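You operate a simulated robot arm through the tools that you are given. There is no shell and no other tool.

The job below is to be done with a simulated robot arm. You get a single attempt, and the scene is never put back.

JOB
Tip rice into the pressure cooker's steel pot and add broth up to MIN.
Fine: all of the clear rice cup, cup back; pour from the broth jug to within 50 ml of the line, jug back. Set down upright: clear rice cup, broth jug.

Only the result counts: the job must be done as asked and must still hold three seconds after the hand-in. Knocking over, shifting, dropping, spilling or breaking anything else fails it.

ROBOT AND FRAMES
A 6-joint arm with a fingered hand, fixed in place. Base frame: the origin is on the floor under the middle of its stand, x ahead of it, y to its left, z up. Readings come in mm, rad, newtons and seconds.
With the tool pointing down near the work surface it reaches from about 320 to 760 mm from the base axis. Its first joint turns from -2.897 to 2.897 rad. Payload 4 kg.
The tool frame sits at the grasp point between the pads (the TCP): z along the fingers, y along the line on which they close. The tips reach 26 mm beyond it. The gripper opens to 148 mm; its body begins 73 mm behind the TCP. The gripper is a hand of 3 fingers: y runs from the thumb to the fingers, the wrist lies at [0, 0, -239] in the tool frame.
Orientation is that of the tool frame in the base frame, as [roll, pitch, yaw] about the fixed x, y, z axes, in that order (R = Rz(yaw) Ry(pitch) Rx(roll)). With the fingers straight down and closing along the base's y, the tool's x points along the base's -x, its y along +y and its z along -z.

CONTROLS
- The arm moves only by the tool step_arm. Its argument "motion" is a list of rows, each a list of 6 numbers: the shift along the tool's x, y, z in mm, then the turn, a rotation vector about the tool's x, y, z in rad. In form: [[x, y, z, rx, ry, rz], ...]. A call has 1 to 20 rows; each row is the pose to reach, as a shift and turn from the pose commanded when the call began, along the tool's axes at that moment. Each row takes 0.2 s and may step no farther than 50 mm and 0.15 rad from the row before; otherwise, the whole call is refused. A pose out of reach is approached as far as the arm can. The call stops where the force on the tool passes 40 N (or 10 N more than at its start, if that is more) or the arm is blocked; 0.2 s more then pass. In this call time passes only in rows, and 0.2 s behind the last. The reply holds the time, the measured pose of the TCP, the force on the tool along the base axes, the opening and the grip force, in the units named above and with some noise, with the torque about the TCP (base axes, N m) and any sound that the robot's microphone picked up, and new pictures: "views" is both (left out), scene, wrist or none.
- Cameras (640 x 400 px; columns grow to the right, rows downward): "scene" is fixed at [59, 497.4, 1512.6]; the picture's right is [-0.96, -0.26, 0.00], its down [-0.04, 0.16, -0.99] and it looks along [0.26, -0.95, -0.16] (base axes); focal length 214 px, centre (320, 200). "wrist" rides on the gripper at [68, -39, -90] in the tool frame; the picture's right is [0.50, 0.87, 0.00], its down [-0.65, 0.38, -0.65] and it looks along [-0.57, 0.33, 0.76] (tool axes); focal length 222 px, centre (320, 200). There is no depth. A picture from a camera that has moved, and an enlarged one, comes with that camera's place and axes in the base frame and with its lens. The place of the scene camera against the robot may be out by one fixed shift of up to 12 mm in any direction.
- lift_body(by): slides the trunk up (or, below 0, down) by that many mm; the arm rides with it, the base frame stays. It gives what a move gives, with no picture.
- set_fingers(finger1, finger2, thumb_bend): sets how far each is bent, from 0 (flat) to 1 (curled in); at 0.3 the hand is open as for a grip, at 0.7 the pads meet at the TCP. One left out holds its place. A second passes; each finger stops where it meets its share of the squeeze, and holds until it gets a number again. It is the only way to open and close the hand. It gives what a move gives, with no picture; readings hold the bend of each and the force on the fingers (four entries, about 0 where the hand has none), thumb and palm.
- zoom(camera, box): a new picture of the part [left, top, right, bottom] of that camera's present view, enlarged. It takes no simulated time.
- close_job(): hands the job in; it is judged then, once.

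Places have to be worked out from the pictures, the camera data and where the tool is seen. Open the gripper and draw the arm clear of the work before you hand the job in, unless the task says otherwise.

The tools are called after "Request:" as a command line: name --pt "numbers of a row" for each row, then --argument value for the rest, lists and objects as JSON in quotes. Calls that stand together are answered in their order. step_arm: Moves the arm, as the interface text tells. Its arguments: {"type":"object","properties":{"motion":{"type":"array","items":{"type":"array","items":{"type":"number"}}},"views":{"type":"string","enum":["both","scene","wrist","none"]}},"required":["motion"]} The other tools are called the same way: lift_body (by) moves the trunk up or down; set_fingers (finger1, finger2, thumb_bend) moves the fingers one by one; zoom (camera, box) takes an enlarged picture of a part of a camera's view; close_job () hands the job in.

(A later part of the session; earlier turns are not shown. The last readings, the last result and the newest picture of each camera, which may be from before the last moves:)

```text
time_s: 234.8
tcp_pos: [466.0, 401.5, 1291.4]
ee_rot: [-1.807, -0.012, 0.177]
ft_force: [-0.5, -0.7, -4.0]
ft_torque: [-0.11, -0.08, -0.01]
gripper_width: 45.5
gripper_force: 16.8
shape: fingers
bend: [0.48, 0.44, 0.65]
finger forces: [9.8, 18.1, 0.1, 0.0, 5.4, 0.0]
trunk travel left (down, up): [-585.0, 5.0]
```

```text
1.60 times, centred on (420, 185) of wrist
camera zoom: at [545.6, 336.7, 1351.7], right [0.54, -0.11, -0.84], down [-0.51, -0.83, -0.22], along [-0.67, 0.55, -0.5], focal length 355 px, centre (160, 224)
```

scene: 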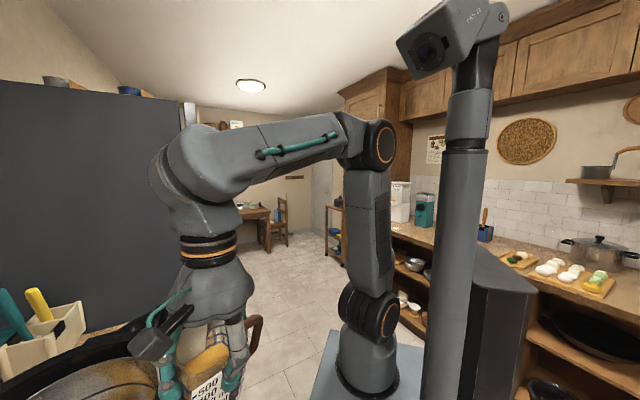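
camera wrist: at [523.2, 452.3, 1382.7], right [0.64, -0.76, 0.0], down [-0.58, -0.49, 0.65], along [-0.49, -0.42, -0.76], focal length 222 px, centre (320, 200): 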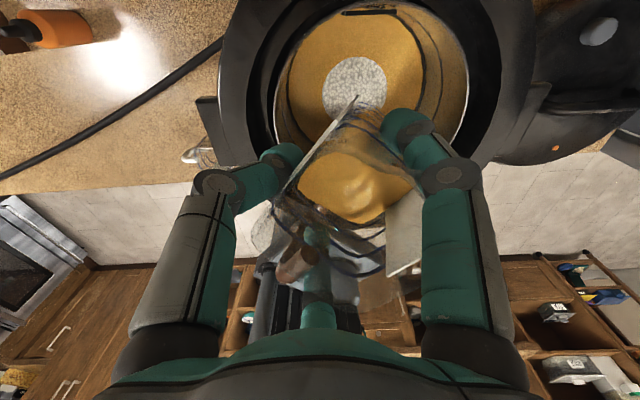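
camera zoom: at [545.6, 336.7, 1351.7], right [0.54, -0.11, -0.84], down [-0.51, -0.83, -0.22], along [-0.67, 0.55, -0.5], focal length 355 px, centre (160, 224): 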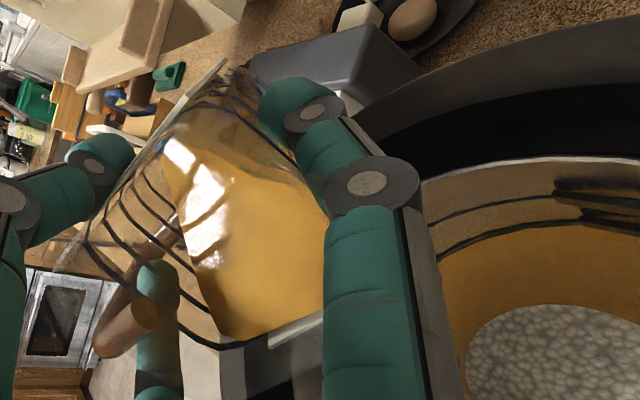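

Still not at the lip at 1.33 rad; continue in small steps.

Request:
step_arm --pt "0 0 0 0.03 0 0" --pt "0 0 0 0.06 0 0" --views "none"

Request:
zoom --camera "wrist" --box '[260, 60, 580, 310]'

Request:
step_arm --pt "0 0 0 0.03 0 0" --pt "0 0 0 0.05 0 0" --views "none"

Request:
zoom --camera "wrist" --box '[260, 60, 580, 310]'

```text
time_s: 235.4
tcp_pos: [467.0, 403.7, 1292.0]
ee_rot: [-1.747, -0.01, 0.177]
ft_force: [-0.2, 0.3, -4.3]
ft_torque: [-0.16, -0.04, 0.03]
gripper_width: 45.6
gripper_force: 16.2
shape: fingers
bend: [0.48, 0.44, 0.65]
finger forces: [9.7, 18.1, 0.1, 0.1, 5.4, 0.0]
trunk travel left (down, up): [-585.0, 5.0]
```

```text
1.60 times, centred on (420, 185) of wrist
camera zoom: at [546.3, 333.1, 1347.0], right [0.53, -0.06, -0.85], down [-0.52, -0.81, -0.26], along [-0.67, 0.58, -0.46], focal length 355 px, centre (160, 224)
```

zoom: 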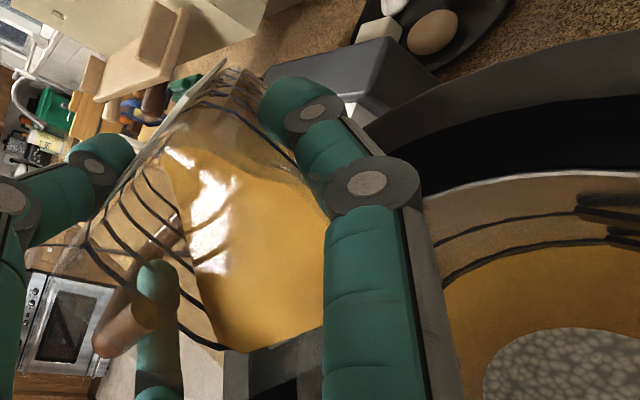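

```text
time_s: 236.0
tcp_pos: [465.5, 402.8, 1291.1]
ee_rot: [-1.697, -0.01, 0.181]
ft_force: [-0.2, -0.5, -4.3]
ft_torque: [-0.11, -0.11, 0.02]
gripper_width: 45.5
gripper_force: 16.4
shape: fingers
bend: [0.48, 0.44, 0.65]
finger forces: [9.6, 18.0, 0.0, 0.0, 5.4, 0.1]
trunk travel left (down, up): [-585.0, 5.0]
```

```text
1.60 times, centred on (420, 185) of wrist
camera zoom: at [546.6, 330.6, 1342.4], right [0.52, -0.02, -0.85], down [-0.52, -0.8, -0.3], along [-0.68, 0.6, -0.43], focal length 355 px, centre (160, 224)
```

zoom: 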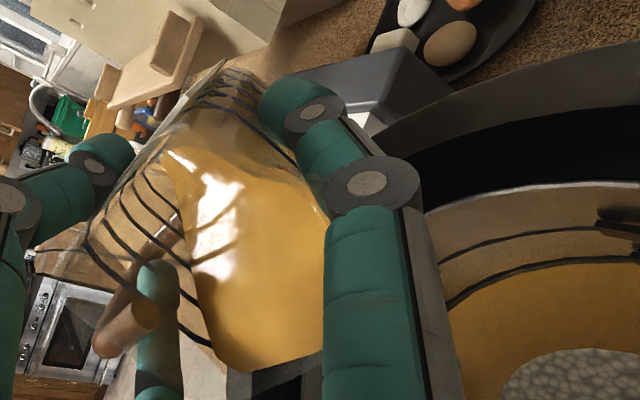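

At the lip at 1.44 rad. One more small step to start the trickle.

Request:
step_arm --pt "0 0 0 0.02 0 0" --pt "0 0 0 0.04 0 0" --views "none"

Request:
zoom --camera "wrist" --box '[260, 60, 580, 310]'

Request:
zoom --camera "wrist" --box '[540, 170, 600, 220]'

```text
time_s: 236.6
tcp_pos: [465.4, 403.6, 1291.4]
ee_rot: [-1.658, -0.01, 0.178]
ft_force: [0.4, -0.3, -3.5]
ft_torque: [-0.13, -0.08, 0.0]
gripper_width: 45.5
gripper_force: 17.2
shape: fingers
bend: [0.48, 0.44, 0.65]
finger forces: [9.7, 18.0, 0.0, 0.0, 5.4, 0.0]
trunk travel left (down, up): [-585.0, 5.0]
```

```text
1.60 times, centred on (420, 185) of wrist
camera zoom: at [546.8, 329.1, 1339.6], right [0.51, 0.02, -0.86], down [-0.52, -0.79, -0.33], along [-0.68, 0.61, -0.4], focal length 355 px, centre (160, 224)
```

zoom: 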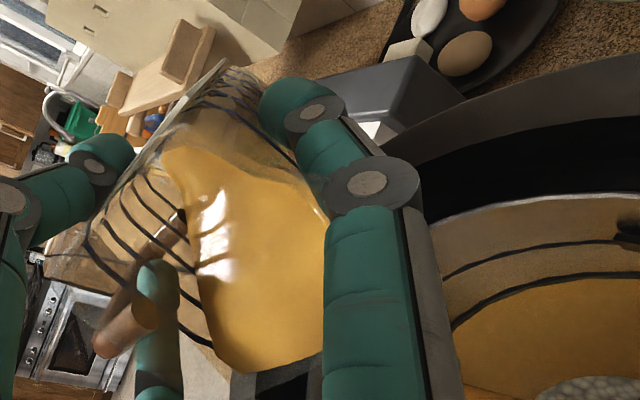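

```text
8.00 times, centred on (570, 195) of wrist
camera zoom: at [546.8, 329.1, 1339.6], right [0.51, 0.02, -0.86], down [-0.52, -0.79, -0.33], along [-0.68, 0.61, -0.4], focal length 1777 px, centre (-1680, 240)
```

zoom: 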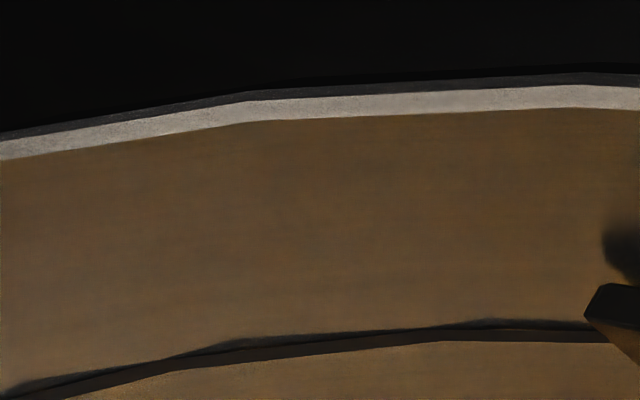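

Check for the stream lower in the view, and the strip at the MIN ring.

Request:
zoom --camera "wrist" --box '[490, 220, 640, 340]'

Request:
zoom --camera "wrist" --box '[520, 220, 580, 260]'

```text
3.33 times, centred on (565, 280) of wrist
camera zoom: at [546.8, 329.1, 1339.6], right [0.51, 0.02, -0.86], down [-0.52, -0.79, -0.33], along [-0.68, 0.61, -0.4], focal length 740 px, centre (-497, -67)
```

zoom: 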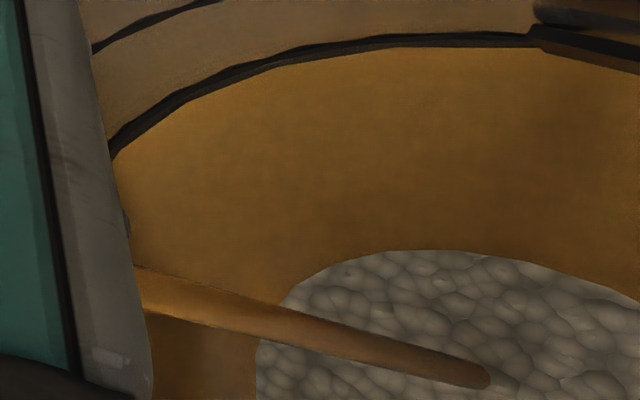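

```text
10.00 times, centred on (550, 240) of wrist
camera zoom: at [546.8, 329.1, 1339.6], right [0.51, 0.02, -0.86], down [-0.52, -0.79, -0.33], along [-0.68, 0.61, -0.4], focal length 2221 px, centre (-1980, -200)
```

zoom: 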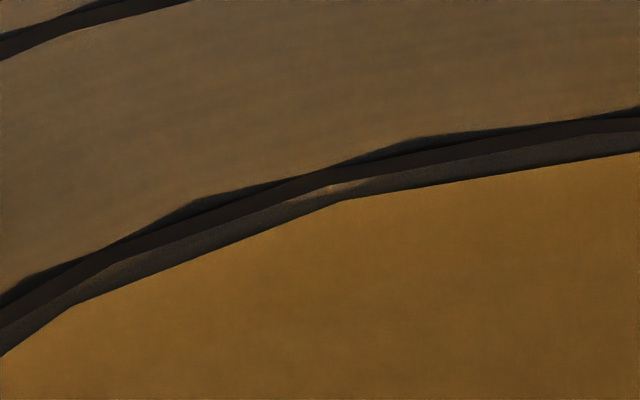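

The stream is flowing steadily. I'll hold ~0.6 s and compare the strip in this same view.

Request:
step_arm --pt "0 0 0 0 0 0" --pt "0 0 0 0.01 0 0" --views "none"

Request:
zoom --camera "wrist" --box '[490, 220, 640, 340]'

Request:
zoom --camera "wrist" --box '[520, 220, 580, 260]'

```text
time_s: 237.2
tcp_pos: [466.2, 402.3, 1291.9]
ee_rot: [-1.649, -0.011, 0.177]
ft_force: [-0.1, -0.4, -3.8]
ft_torque: [-0.1, -0.06, -0.01]
gripper_width: 45.9
gripper_force: 17.0
shape: fingers
bend: [0.48, 0.44, 0.65]
finger forces: [9.8, 18.0, 0.0, 0.0, 5.4, 0.0]
trunk travel left (down, up): [-585.0, 5.0]
```

```text
3.33 times, centred on (565, 280) of wrist
camera zoom: at [546.6, 328.9, 1338.7], right [0.51, 0.02, -0.86], down [-0.52, -0.79, -0.33], along [-0.68, 0.62, -0.39], focal length 740 px, centre (-497, -67)
```

zoom: 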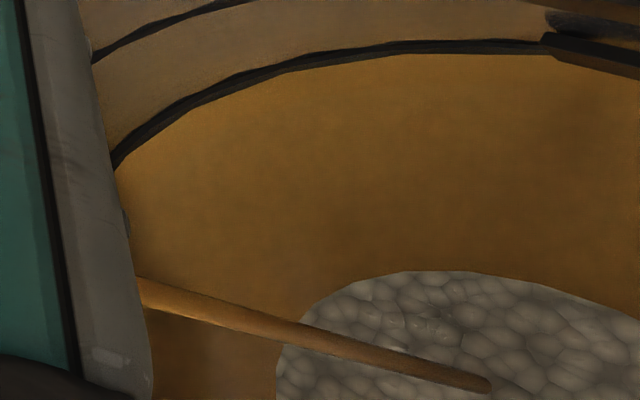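

```text
10.00 times, centred on (550, 240) of wrist
camera zoom: at [546.6, 328.9, 1338.7], right [0.51, 0.02, -0.86], down [-0.52, -0.79, -0.33], along [-0.68, 0.62, -0.39], focal length 2221 px, centre (-1980, -200)
```

zoom: 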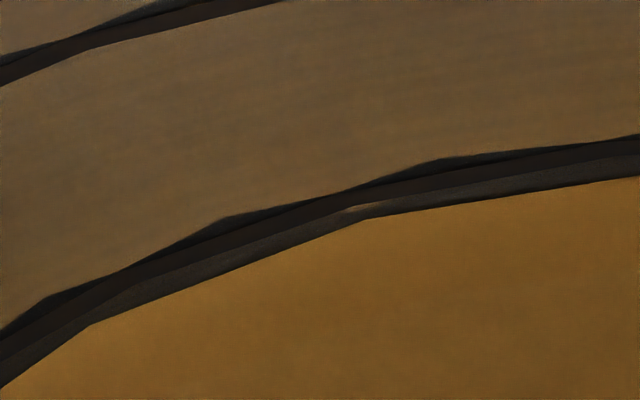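

The strip narrows slightly. Hold another ~0.8 s with a small extra tilt.

Request:
step_arm --pt "0 0 0 0.02 0 0" --pt "0 0 0 0.03 0 0" --pt "0 0 0 0.03 0 0" --views "none"

Request:
zoom --camera "wrist" --box '[490, 220, 640, 340]'

Request:
zoom --camera "wrist" --box '[530, 225, 590, 265]'

```text
time_s: 238.0
tcp_pos: [465.9, 402.6, 1291.7]
ee_rot: [-1.618, -0.01, 0.18]
ft_force: [1.2, -0.3, -2.8]
ft_torque: [-0.1, -0.06, 0.02]
gripper_width: 45.5
gripper_force: 16.8
shape: fingers
bend: [0.48, 0.44, 0.65]
finger forces: [9.7, 18.0, 0.0, 0.1, 5.5, 0.0]
trunk travel left (down, up): [-585.0, 5.0]
```

```text
3.33 times, centred on (565, 280) of wrist
camera zoom: at [546.7, 327.6, 1336.0], right [0.51, 0.05, -0.86], down [-0.52, -0.78, -0.35], along [-0.69, 0.63, -0.37], focal length 740 px, centre (-497, -67)
```

zoom: 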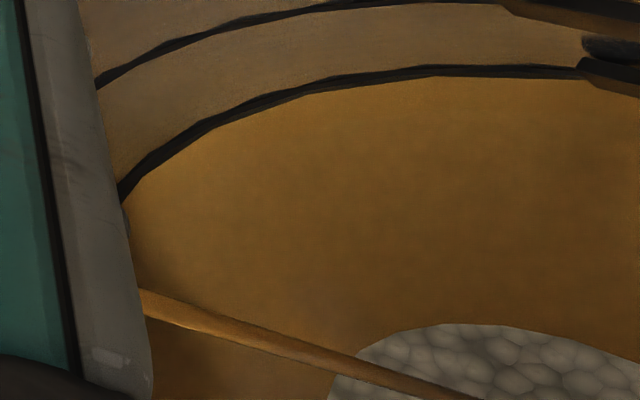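

```text
10.00 times, centred on (560, 245) of wrist
camera zoom: at [546.7, 327.6, 1336.0], right [0.51, 0.05, -0.86], down [-0.52, -0.78, -0.35], along [-0.69, 0.63, -0.37], focal length 2221 px, centre (-2080, -250)
```

zoom: 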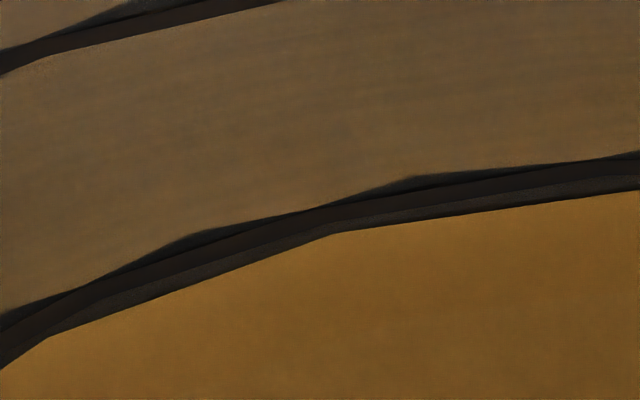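

Strip is down to ~9 px (from 20). Continue another second.

Request:
step_arm --pt "0 0 0 0.01 0 0" --pt "0 0 0 0.02 0 0" --pt "0 0 0 0.03 0 0" --pt "0 0 0 0.03 0 0" --views "none"

Request:
zoom --camera "wrist" --box '[490, 220, 640, 340]'

Request:
zoom --camera "wrist" --box '[540, 230, 600, 270]'

```text
time_s: 239.0
tcp_pos: [465.9, 402.6, 1290.8]
ee_rot: [-1.588, -0.009, 0.177]
ft_force: [-0.9, 0.0, -2.6]
ft_torque: [-0.11, -0.07, -0.03]
gripper_width: 45.5
gripper_force: 16.9
shape: fingers
bend: [0.48, 0.44, 0.65]
finger forces: [9.7, 17.8, 0.0, 0.0, 5.4, 0.0]
trunk travel left (down, up): [-585.0, 5.0]
```

```text
3.33 times, centred on (565, 280) of wrist
camera zoom: at [546.8, 326.3, 1333.0], right [0.5, 0.08, -0.86], down [-0.52, -0.77, -0.37], along [-0.69, 0.64, -0.35], focal length 740 px, centre (-497, -67)
```

zoom: 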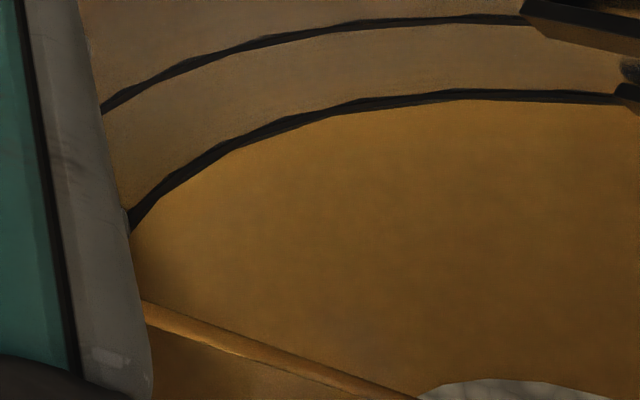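

```text
10.00 times, centred on (570, 250) of wrist
camera zoom: at [546.8, 326.3, 1333.0], right [0.5, 0.08, -0.86], down [-0.52, -0.77, -0.37], along [-0.69, 0.64, -0.35], focal length 2221 px, centre (-2180, -300)
```

zoom: 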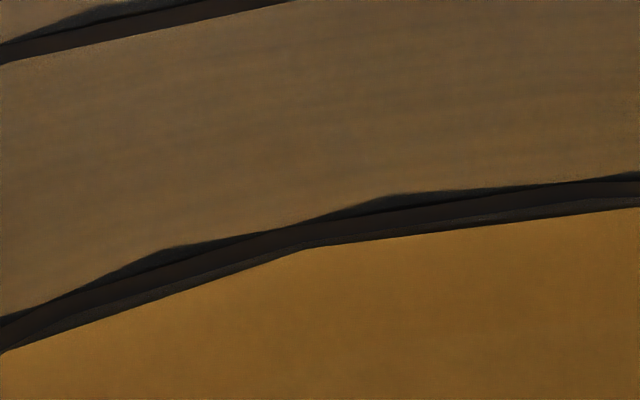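

The strip is nearly closed and the weight is falling (~2.7 N). I'll stop here, return upright, and measure properly.

Request:
step_arm --pt "0 0 0 -0.14 0 0" --pt "0 0 0 -0.28 0 0" --pt "0 0 0 -0.42 0 0" --pt "0 0 0 -0.56 0 0" --pt "0 0 0 -0.7 0 0" --pt "0 0 0 -0.84 0 0" --pt "0 0 0 -0.98 0 0" --pt "0 0 0 -1.12 0 0" --pt "0 0 0 -1.26 0 0" --pt "0 0 0 -1.4 0 0" --pt "0 0 0 -1.54 0 0" --pt "0 0 0 -1.55 0 0" --views "wrist"

Request:
zoom --camera "wrist" --box '[270, 0, 500, 150]'

Request:
zoom --camera "wrist" --box '[405, 50, 455, 90]'

Request:
step_arm --pt "0 0 0 0 0 0" --views "none"

Request:
step_arm --pt "0 0 0 0 0 0" --views "none"

Request:
step_arm --pt "0 0 0 0 0 0" --views "none"

Request:
step_arm --pt "0 0 0 0 0 0" --views "none"

Request:
step_arm --pt "0 0 0 0 0 0" --views "none"

Request:
step_arm --pt "0 0 0 0 0 0" --views "none"

Request:
step_arm --pt "0 0 0 0 0 0" --views "none"

Request:
step_arm --pt "0 0 0 0 0 0" --views "none"

```text
time_s: 241.6
tcp_pos: [466.1, 401.5, 1292.7]
ee_rot: [-3.139, -0.01, 0.177]
ft_force: [0.0, 0.2, -2.7]
ft_torque: [0.12, -0.03, 0.01]
gripper_width: 45.3
gripper_force: 15.7
shape: fingers
bend: [0.49, 0.44, 0.65]
finger forces: [8.1, 16.5, 0.0, 0.1, 6.5, 0.0]
trunk travel left (down, up): [-585.0, 5.0]
camera wrist: at [523.8, 451.4, 1383.7], right [0.65, -0.76, 0.0], down [-0.58, -0.49, 0.65], along [-0.49, -0.42, -0.76], focal length 222 px, centre (320, 200)
```

wrist: 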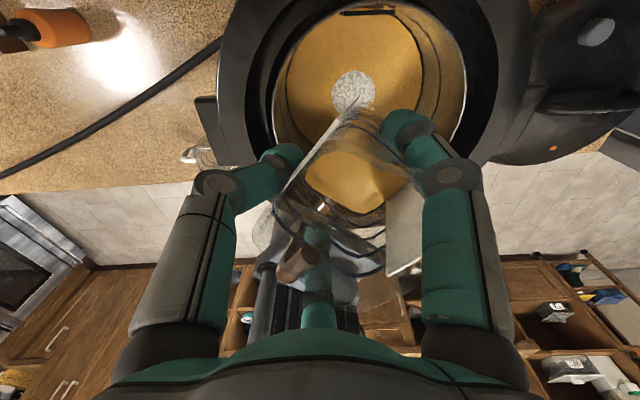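

```text
2.67 times, centred on (385, 75) of wrist
camera zoom: at [523.8, 451.4, 1383.7], right [0.65, -0.76, 0.0], down [-0.58, -0.49, 0.65], along [-0.49, -0.42, -0.76], focal length 592 px, centre (147, 533)
```

zoom: 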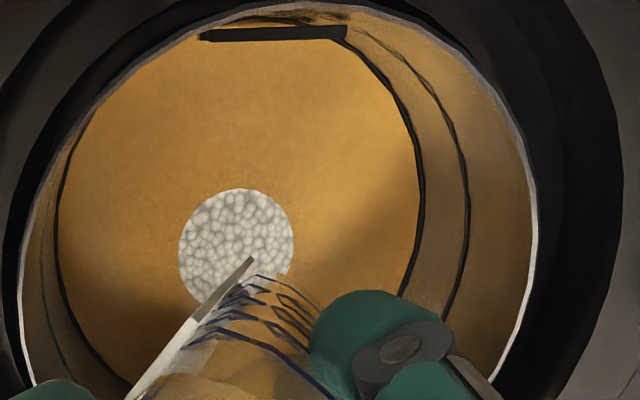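

```text
10.00 times, centred on (430, 70) of wrist
camera zoom: at [523.8, 451.4, 1383.7], right [0.65, -0.76, 0.0], down [-0.58, -0.49, 0.65], along [-0.49, -0.42, -0.76], focal length 2221 px, centre (-780, 1500)
```

zoom: 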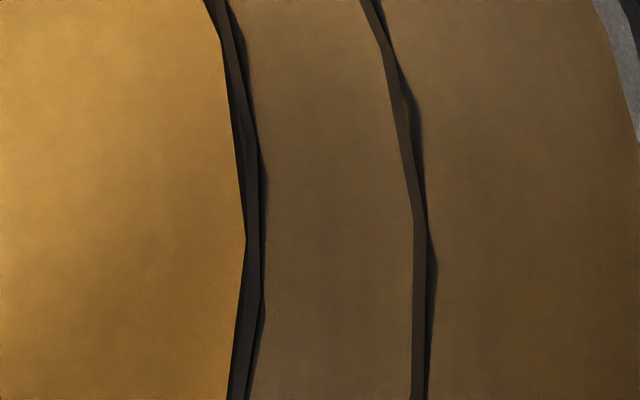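

```text
time_s: 242.0
tcp_pos: [466.7, 401.8, 1291.6]
ee_rot: [-3.14, -0.012, 0.178]
ft_force: [0.8, 0.7, -2.7]
ft_torque: [0.1, -0.04, 0.01]
gripper_width: 45.5
gripper_force: 15.6
shape: fingers
bend: [0.49, 0.44, 0.65]
finger forces: [8.2, 16.6, 0.1, 0.0, 6.7, 0.0]
trunk travel left (down, up): [-585.0, 5.0]
```

```text
time_s: 242.4
tcp_pos: [466.5, 401.4, 1291.6]
ee_rot: [-3.139, -0.01, 0.178]
ft_force: [0.5, -0.2, -2.7]
ft_torque: [0.13, 0.02, 0.01]
gripper_width: 45.4
gripper_force: 15.7
shape: fingers
bend: [0.49, 0.44, 0.65]
finger forces: [8.2, 16.5, 0.0, 0.1, 6.7, 0.0]
trunk travel left (down, up): [-585.0, 5.0]
```

```text
time_s: 242.8
tcp_pos: [465.6, 401.0, 1291.8]
ee_rot: [-3.139, -0.009, 0.179]
ft_force: [0.8, 0.5, -2.6]
ft_torque: [0.11, 0.02, 0.0]
gripper_width: 45.6
gripper_force: 15.6
shape: fingers
bend: [0.49, 0.44, 0.65]
finger forces: [8.2, 16.5, 0.0, 0.1, 6.6, 0.0]
trunk travel left (down, up): [-585.0, 5.0]
```

```text
time_s: 243.2
tcp_pos: [465.8, 402.2, 1290.5]
ee_rot: [-3.136, -0.012, 0.177]
ft_force: [0.5, 0.4, -3.4]
ft_torque: [0.11, -0.02, -0.01]
gripper_width: 45.5
gripper_force: 15.6
shape: fingers
bend: [0.49, 0.44, 0.65]
finger forces: [8.2, 16.4, 0.0, 0.0, 6.7, 0.1]
trunk travel left (down, up): [-585.0, 5.0]
```

```text
time_s: 243.6
tcp_pos: [466.3, 400.9, 1291.4]
ee_rot: [-3.139, -0.011, 0.179]
ft_force: [0.1, 0.3, -2.8]
ft_torque: [0.09, -0.01, 0.0]
gripper_width: 45.7
gripper_force: 15.5
shape: fingers
bend: [0.49, 0.44, 0.65]
finger forces: [8.2, 16.6, 0.1, 0.0, 6.8, 0.0]
trunk travel left (down, up): [-585.0, 5.0]
```

```text
time_s: 244.0
tcp_pos: [466.1, 402.6, 1291.6]
ee_rot: [-3.137, -0.012, 0.177]
ft_force: [0.5, -0.8, -3.3]
ft_torque: [0.11, -0.01, 0.03]
gripper_width: 45.4
gripper_force: 15.5
shape: fingers
bend: [0.49, 0.44, 0.65]
finger forces: [8.2, 16.5, 0.0, 0.1, 6.6, 0.0]
trunk travel left (down, up): [-585.0, 5.0]
```

```text
time_s: 244.4
tcp_pos: [465.7, 401.4, 1291.3]
ee_rot: [-3.138, -0.01, 0.179]
ft_force: [-0.4, -0.4, -3.4]
ft_torque: [0.1, -0.03, -0.03]
gripper_width: 45.5
gripper_force: 15.7
shape: fingers
bend: [0.49, 0.44, 0.65]
finger forces: [8.2, 16.5, 0.1, 0.1, 6.6, 0.1]
trunk travel left (down, up): [-585.0, 5.0]
```

```text
time_s: 244.8
tcp_pos: [465.4, 402.5, 1291.3]
ee_rot: [-3.137, -0.011, 0.179]
ft_force: [-1.0, -0.6, -3.3]
ft_torque: [0.09, 0.02, 0.01]
gripper_width: 45.7
gripper_force: 15.9
shape: fingers
bend: [0.49, 0.44, 0.65]
finger forces: [8.2, 16.6, 0.0, 0.0, 6.7, 0.0]
trunk travel left (down, up): [-585.0, 5.0]
```

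Total poured ≈259 ml by weight; the waterline is now right at the ring's lower edge. The ring is a flush band ≈4.9 mm tall, so its centre is ≈3 mm higher (≈100 ml more). I'll resume pouring gradually.

Request:
step_arm --pt "0 0 0 0.14 0 0" --pt "0 0 0 0.28 0 0" --pt "0 0 0 0.42 0 0" --pt "0 0 0 0.56 0 0" --pt "0 0 0 0.7 0 0" --pt "0 0 0 0.84 0 0" --pt "0 0 0 0.98 0 0" --pt "0 0 0 1.12 0 0" --pt "0 0 0 1.26 0 0" --pt "0 0 0 1.4 0 0" --pt "0 0 0 1.5 0 0" --pt "0 0 0 1.56 0 0" --views "none"

Request:
zoom --camera "wrist" --box '[260, 60, 580, 310]'

Request:
zoom --camera "wrist" --box '[490, 220, 640, 340]'

```text
time_s: 247.4
tcp_pos: [467.0, 403.2, 1291.3]
ee_rot: [-1.577, -0.01, 0.178]
ft_force: [0.7, 0.4, -2.7]
ft_torque: [-0.13, -0.1, 0.0]
gripper_width: 45.5
gripper_force: 14.9
shape: fingers
bend: [0.48, 0.44, 0.65]
finger forces: [9.0, 17.1, 0.0, 0.1, 5.5, 0.0]
trunk travel left (down, up): [-585.0, 5.0]
```

```text
1.60 times, centred on (420, 185) of wrist
camera zoom: at [547.9, 326.1, 1332.6], right [0.5, 0.08, -0.86], down [-0.52, -0.76, -0.38], along [-0.69, 0.64, -0.34], focal length 355 px, centre (160, 224)
```

zoom: 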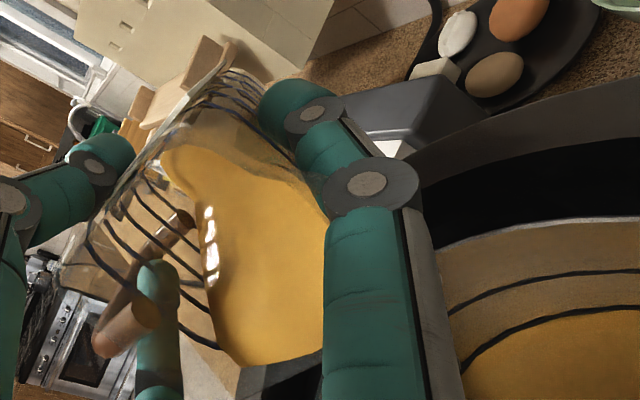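

```text
3.33 times, centred on (565, 280) of wrist
camera zoom: at [547.9, 326.1, 1332.6], right [0.5, 0.08, -0.86], down [-0.52, -0.76, -0.38], along [-0.69, 0.64, -0.34], focal length 740 px, centre (-497, -67)
```

zoom: 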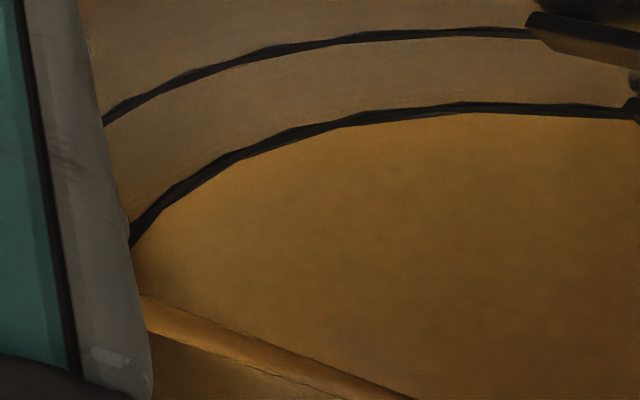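

The stream is running again at 1.565 rad. Hold ~1 s with a small increment and check.

Request:
step_arm --pt "0 0 0 0.01 0 0" --pt "0 0 0 0.02 0 0" --pt "0 0 0 0.03 0 0" --pt "0 0 0 0.04 0 0" --views "none"

Request:
zoom --camera "wrist" --box '[490, 220, 640, 340]'

Request:
zoom --camera "wrist" --box '[540, 235, 600, 275]'

```text
time_s: 248.4
tcp_pos: [466.2, 401.1, 1291.3]
ee_rot: [-1.539, -0.011, 0.18]
ft_force: [-0.4, -0.3, -2.5]
ft_torque: [-0.1, -0.08, 0.0]
gripper_width: 45.2
gripper_force: 15.5
shape: fingers
bend: [0.48, 0.44, 0.65]
finger forces: [8.9, 17.0, 0.0, 0.1, 5.4, 0.0]
trunk travel left (down, up): [-585.0, 5.0]
```

```text
3.33 times, centred on (565, 280) of wrist
camera zoom: at [547.9, 323.5, 1329.0], right [0.5, 0.12, -0.86], down [-0.53, -0.75, -0.41], along [-0.69, 0.65, -0.31], focal length 740 px, centre (-497, -67)
```

zoom: 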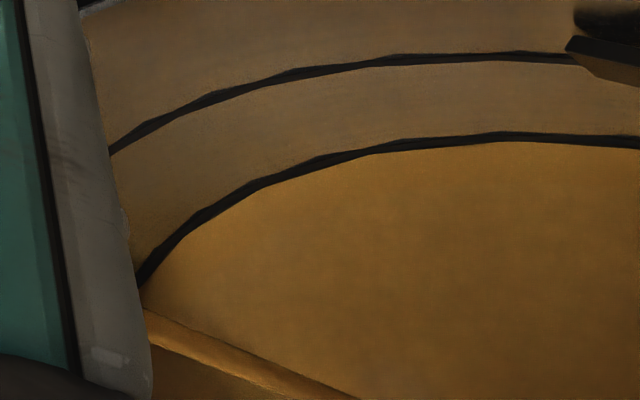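

```text
10.00 times, centred on (570, 255) of wrist
camera zoom: at [547.9, 323.5, 1329.0], right [0.5, 0.12, -0.86], down [-0.53, -0.75, -0.41], along [-0.69, 0.65, -0.31], focal length 2221 px, centre (-2180, -350)
```

zoom: 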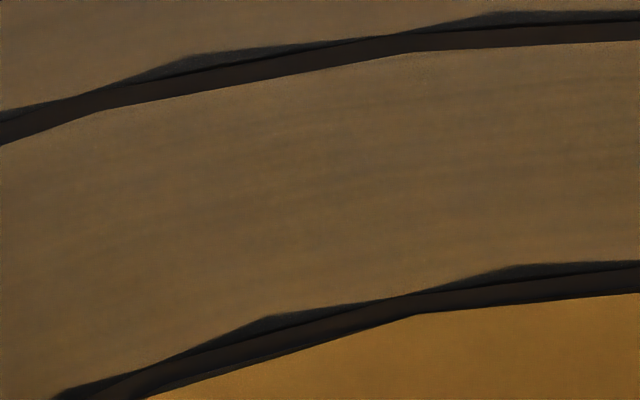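

The liquid is now touching the ring's lower edge. I'll continue until about half of the band is covered (using the MAX band as thickness reference).

Request:
step_arm --pt "0 0 0 0.01 0 0" --pt "0 0 0 0.02 0 0" --pt "0 0 0 0.03 0 0" --pt "0 0 0 0.04 0 0" --views "none"

Request:
zoom --camera "wrist" --box '[490, 220, 640, 340]'

Request:
zoom --camera "wrist" --box '[550, 240, 610, 280]'

```text
time_s: 249.4
tcp_pos: [466.2, 402.7, 1292.4]
ee_rot: [-1.498, -0.012, 0.178]
ft_force: [0.7, -0.8, -2.0]
ft_torque: [-0.09, -0.05, 0.02]
gripper_width: 45.3
gripper_force: 15.8
shape: fingers
bend: [0.48, 0.44, 0.65]
finger forces: [8.9, 16.8, 0.0, 0.0, 5.4, 0.0]
trunk travel left (down, up): [-585.0, 5.0]
```

```text
3.33 times, centred on (565, 280) of wrist
camera zoom: at [548.1, 323.4, 1325.6], right [0.49, 0.15, -0.86], down [-0.53, -0.73, -0.43], along [-0.69, 0.67, -0.28], focal length 740 px, centre (-497, -67)
```

zoom: 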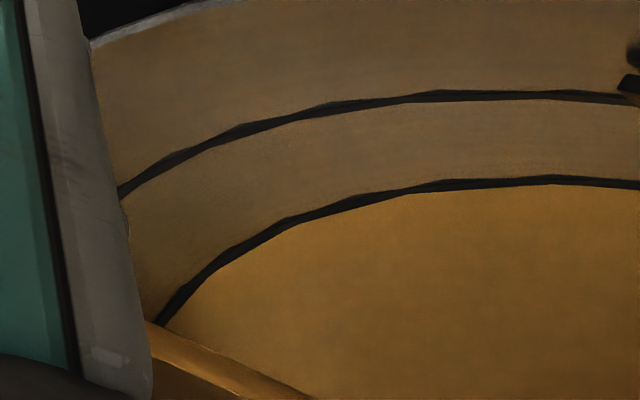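

```text
10.00 times, centred on (580, 260) of wrist
camera zoom: at [548.1, 323.4, 1325.6], right [0.49, 0.15, -0.86], down [-0.53, -0.73, -0.43], along [-0.69, 0.67, -0.28], focal length 2221 px, centre (-2280, -400)
```

zoom: 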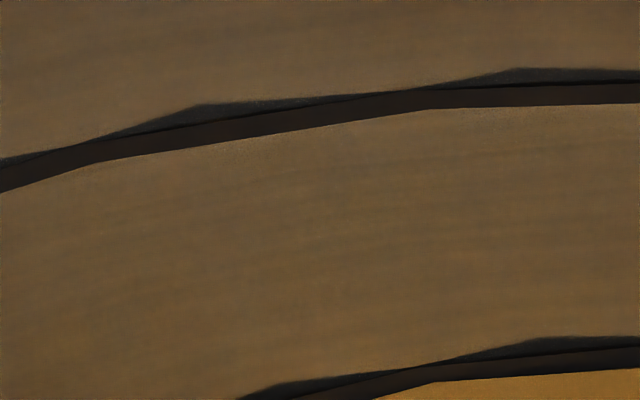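

Zoom on the MIN and MAX bands side by side to compare thickness.

Request:
zoom --camera "wrist" --box '[565, 240, 635, 300]'

Request:
zoom --camera "wrist" --box '[570, 265, 610, 290]'

```text
6.67 times, centred on (600, 270) of wrist
camera zoom: at [548.1, 323.4, 1325.6], right [0.49, 0.15, -0.86], down [-0.53, -0.73, -0.43], along [-0.69, 0.67, -0.28], focal length 1481 px, centre (-1547, -267)
```

zoom: 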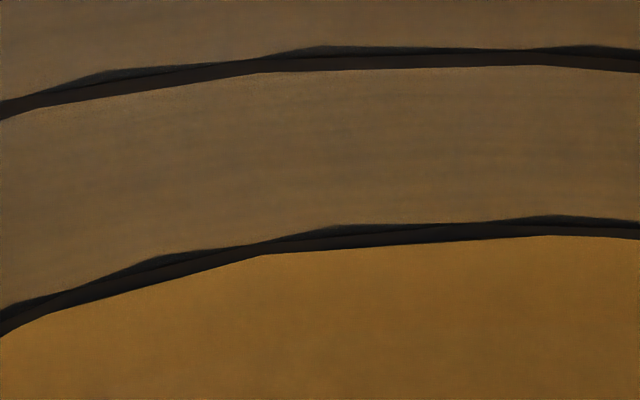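

```text
16.00 times, centred on (590, 278) of wrist
camera zoom: at [548.1, 323.4, 1325.6], right [0.49, 0.15, -0.86], down [-0.53, -0.73, -0.43], along [-0.69, 0.67, -0.28], focal length 3554 px, centre (-4000, -1040)
```

zoom: 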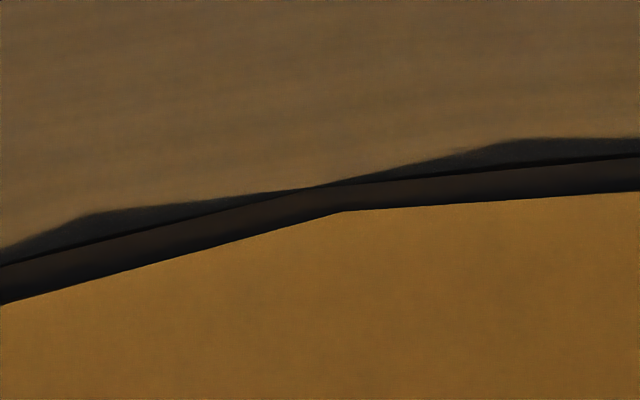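

At the liquid polygon's vertices about 30 % of the band is covered, so ≈35 ml remain. I'll hold one more beat and then tilt back.

Request:
step_arm --pt "0 0 0 0.005 0 0" --pt "0 0 0 0.005 0 0" --pt "0 0 0 -0.14 0 0" --pt "0 0 0 -0.28 0 0" --pt "0 0 0 -0.42 0 0" --pt "0 0 0 -0.56 0 0" --pt "0 0 0 -0.7 0 0" --pt "0 0 0 -0.84 0 0" --pt "0 0 0 -0.98 0 0" --pt "0 0 0 -1.12 0 0" --pt "0 0 0 -1.26 0 0" --pt "0 0 0 -1.4 0 0" --pt "0 0 0 -1.54 0 0" --pt "0 0 0 -1.64 0 0" --pt "0 0 0 -1.64 0 0" --views "wrist"

Request:
zoom --camera "wrist" --box '[405, 50, 455, 90]'

Request:
zoom --camera "wrist" --box '[270, 0, 500, 150]'

Request:
step_arm --pt "0 0 0 0 0 0" --views "none"

Request:
step_arm --pt "0 0 0 0 0 0" --views "none"

Request:
step_arm --pt "0 0 0 0 0 0" --views "none"

Request:
step_arm --pt "0 0 0 0 0 0" --views "none"

Request:
step_arm --pt "0 0 0 0 0 0" --views "none"

Request:
step_arm --pt "0 0 0 0 0 0" --views "none"

Request:
step_arm --pt "0 0 0 0 0 0" --views "none"

Request:
step_arm --pt "0 0 0 0 0 0" --views "none"

```text
time_s: 252.6
tcp_pos: [466.2, 403.2, 1291.6]
ee_rot: [-3.139, -0.01, 0.178]
ft_force: [-0.2, -0.3, -1.9]
ft_torque: [0.09, -0.02, 0.0]
gripper_width: 45.2
gripper_force: 15.1
shape: fingers
bend: [0.49, 0.44, 0.65]
finger forces: [8.1, 15.8, 0.0, 0.0, 6.6, 0.1]
trunk travel left (down, up): [-585.0, 5.0]
camera wrist: at [524.2, 452.3, 1383.3], right [0.65, -0.76, 0.0], down [-0.58, -0.49, 0.65], along [-0.49, -0.42, -0.76], focal length 222 px, centre (320, 200)
```

wrist: 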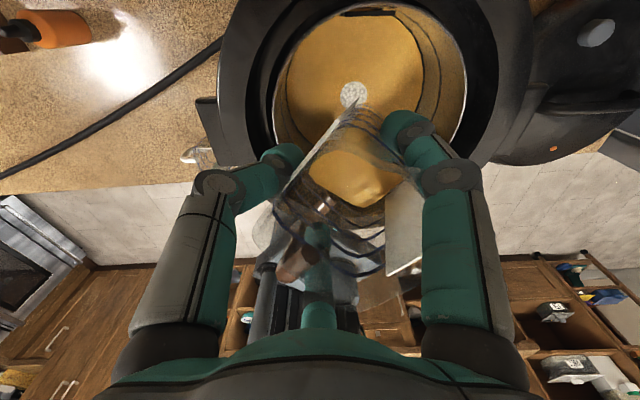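

```text
10.00 times, centred on (430, 70) of wrist
camera zoom: at [524.2, 452.3, 1383.3], right [0.65, -0.76, 0.0], down [-0.58, -0.49, 0.65], along [-0.49, -0.42, -0.76], focal length 2221 px, centre (-780, 1500)
```

zoom: 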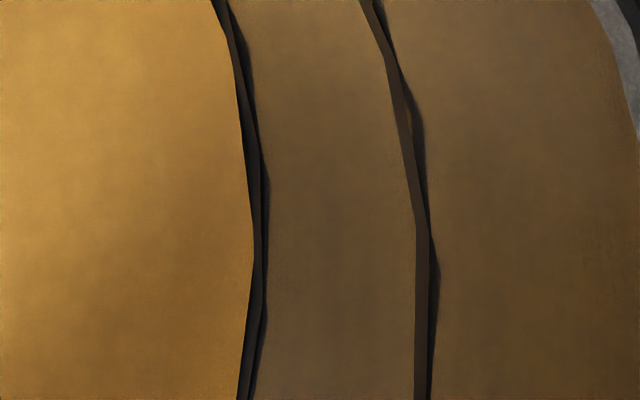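

```text
2.67 times, centred on (385, 75) of wrist
camera zoom: at [524.2, 452.3, 1383.3], right [0.65, -0.76, 0.0], down [-0.58, -0.49, 0.65], along [-0.49, -0.42, -0.76], focal length 592 px, centre (147, 533)
```

zoom: 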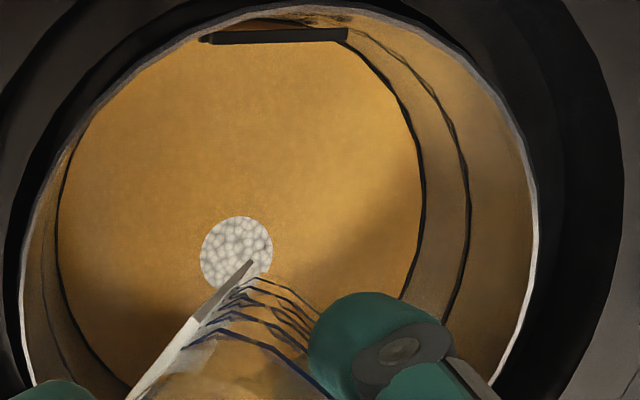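

```text
time_s: 253.0
tcp_pos: [467.4, 403.1, 1291.0]
ee_rot: [-3.141, -0.011, 0.177]
ft_force: [0.2, -0.7, -2.1]
ft_torque: [0.03, -0.03, 0.02]
gripper_width: 45.5
gripper_force: 15.1
shape: fingers
bend: [0.49, 0.44, 0.65]
finger forces: [8.1, 15.7, 0.1, 0.0, 6.6, 0.0]
trunk travel left (down, up): [-585.0, 5.0]
```

```text
time_s: 253.4
tcp_pos: [466.2, 402.8, 1291.6]
ee_rot: [-3.138, -0.011, 0.178]
ft_force: [-0.8, -0.7, -2.3]
ft_torque: [0.08, 0.0, 0.0]
gripper_width: 45.1
gripper_force: 15.4
shape: fingers
bend: [0.49, 0.44, 0.65]
finger forces: [8.0, 15.8, 0.1, 0.0, 6.6, 0.1]
trunk travel left (down, up): [-585.0, 5.0]
```

```text
time_s: 253.8
tcp_pos: [466.1, 403.4, 1291.5]
ee_rot: [-3.139, -0.011, 0.177]
ft_force: [-0.6, 0.8, -2.7]
ft_torque: [0.12, -0.02, 0.01]
gripper_width: 45.1
gripper_force: 15.3
shape: fingers
bend: [0.49, 0.44, 0.65]
finger forces: [8.0, 15.8, 0.0, 0.0, 6.6, 0.1]
trunk travel left (down, up): [-585.0, 5.0]
```

```text
time_s: 254.2
tcp_pos: [465.6, 402.2, 1290.0]
ee_rot: [-3.139, -0.01, 0.178]
ft_force: [1.0, 0.3, -2.3]
ft_torque: [0.13, 0.01, 0.0]
gripper_width: 45.1
gripper_force: 14.9
shape: fingers
bend: [0.49, 0.44, 0.65]
finger forces: [8.0, 15.8, 0.0, 0.1, 6.6, 0.0]
trunk travel left (down, up): [-585.0, 5.0]
```

```text
time_s: 254.6
tcp_pos: [465.3, 403.4, 1290.9]
ee_rot: [-3.138, -0.01, 0.178]
ft_force: [0.3, 0.3, -2.4]
ft_torque: [0.08, 0.0, 0.01]
gripper_width: 45.1
gripper_force: 15.5
shape: fingers
bend: [0.49, 0.44, 0.65]
finger forces: [8.0, 15.8, 0.0, 0.0, 6.6, 0.1]
trunk travel left (down, up): [-585.0, 5.0]
```

```text
time_s: 255.0
tcp_pos: [466.4, 402.1, 1291.0]
ee_rot: [-3.138, -0.009, 0.178]
ft_force: [0.6, 0.1, -2.7]
ft_torque: [0.1, 0.0, -0.01]
gripper_width: 45.2
gripper_force: 15.2
shape: fingers
bend: [0.49, 0.44, 0.65]
finger forces: [7.9, 15.8, 0.1, 0.0, 6.6, 0.0]
trunk travel left (down, up): [-585.0, 5.0]
```

```text
time_s: 255.4
tcp_pos: [466.4, 402.7, 1291.5]
ee_rot: [-3.139, -0.008, 0.178]
ft_force: [1.0, 0.6, -2.8]
ft_torque: [0.06, -0.03, -0.04]
gripper_width: 44.9
gripper_force: 15.4
shape: fingers
bend: [0.49, 0.44, 0.65]
finger forces: [8.1, 15.8, 0.0, 0.0, 6.5, 0.1]
trunk travel left (down, up): [-585.0, 5.0]
```

```text
time_s: 255.8
tcp_pos: [465.9, 403.0, 1291.4]
ee_rot: [-3.138, -0.011, 0.178]
ft_force: [-0.5, 0.7, -2.5]
ft_torque: [0.1, 0.03, -0.01]
gripper_width: 45.5
gripper_force: 15.0
shape: fingers
bend: [0.49, 0.44, 0.65]
finger forces: [8.0, 15.7, 0.1, 0.1, 6.6, 0.0]
trunk travel left (down, up): [-585.0, 5.0]
```

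Total ≈318 ml by weight, with roughly a quarter of the MIN band covered; about 40 ml more reaches its centre. One more short pour.

Request:
step_arm --pt "0 0 0 0.14 0 0" --pt "0 0 0 0.28 0 0" --pt "0 0 0 0.42 0 0" --pt "0 0 0 0.56 0 0" --pt "0 0 0 0.7 0 0" --pt "0 0 0 0.84 0 0" --pt "0 0 0 0.98 0 0" --pt "0 0 0 1.12 0 0" --pt "0 0 0 1.26 0 0" --pt "0 0 0 1.4 0 0" --pt "0 0 0 1.54 0 0" --pt "0 0 0 1.64 0 0" --views "none"

Request:
zoom --camera "wrist" --box '[490, 220, 640, 340]'

Request:
zoom --camera "wrist" --box '[565, 240, 635, 300]'

```text
time_s: 258.4
tcp_pos: [466.0, 403.1, 1292.8]
ee_rot: [-1.498, -0.011, 0.176]
ft_force: [1.0, -0.1, -2.0]
ft_torque: [-0.09, -0.07, -0.01]
gripper_width: 45.1
gripper_force: 14.4
shape: fingers
bend: [0.49, 0.44, 0.65]
finger forces: [8.4, 16.0, 0.0, 0.0, 5.5, 0.1]
trunk travel left (down, up): [-585.0, 5.0]
```

```text
3.33 times, centred on (565, 280) of wrist
camera zoom: at [548.2, 322.3, 1325.7], right [0.49, 0.15, -0.86], down [-0.53, -0.73, -0.43], along [-0.69, 0.67, -0.28], focal length 740 px, centre (-497, -67)
```

zoom: 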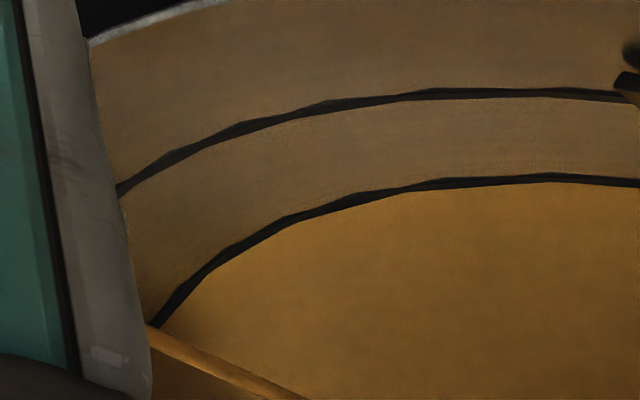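

```text
6.67 times, centred on (600, 270) of wrist
camera zoom: at [548.2, 322.3, 1325.7], right [0.49, 0.15, -0.86], down [-0.53, -0.73, -0.43], along [-0.69, 0.67, -0.28], focal length 1481 px, centre (-1547, -267)
```

zoom: 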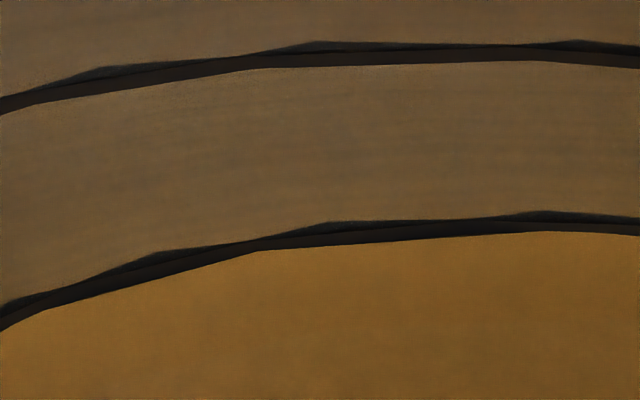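

Flowing again. Hold ~0.8 s more with a slight increment, then check the band.

Request:
step_arm --pt "0 0 0 0.015 0 0" --pt "0 0 0 0.03 0 0" --pt "0 0 0 0.03 0 0" --views "none"

Request:
zoom --camera "wrist" --box '[565, 250, 635, 310]'

Request:
zoom --camera "wrist" --box '[490, 220, 640, 340]'

```text
time_s: 259.2
tcp_pos: [465.7, 403.3, 1292.0]
ee_rot: [-1.469, -0.013, 0.178]
ft_force: [0.6, -0.3, -2.1]
ft_torque: [-0.11, -0.05, -0.04]
gripper_width: 45.1
gripper_force: 15.5
shape: fingers
bend: [0.49, 0.44, 0.65]
finger forces: [8.3, 16.0, 0.0, 0.0, 5.5, 0.0]
trunk travel left (down, up): [-585.0, 5.0]
```

```text
6.67 times, centred on (600, 280) of wrist
camera zoom: at [547.9, 321.6, 1323.0], right [0.49, 0.18, -0.86], down [-0.53, -0.72, -0.45], along [-0.69, 0.67, -0.25], focal length 1481 px, centre (-1547, -333)
```

zoom: 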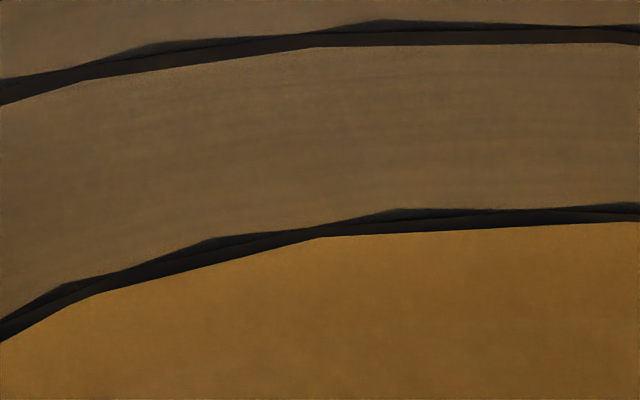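

```text
3.33 times, centred on (565, 280) of wrist
camera zoom: at [547.9, 321.6, 1323.0], right [0.49, 0.18, -0.86], down [-0.53, -0.72, -0.45], along [-0.69, 0.67, -0.25], focal length 740 px, centre (-497, -67)
```

zoom: 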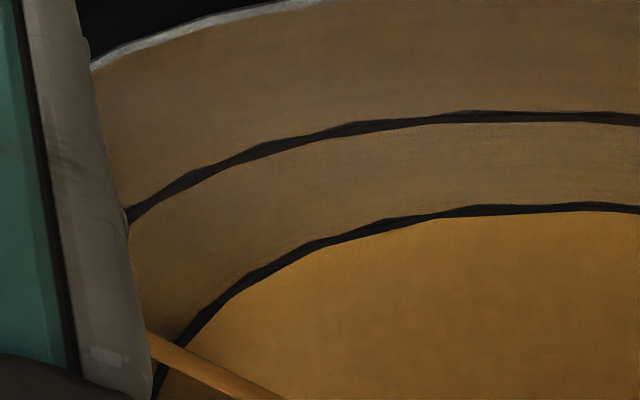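

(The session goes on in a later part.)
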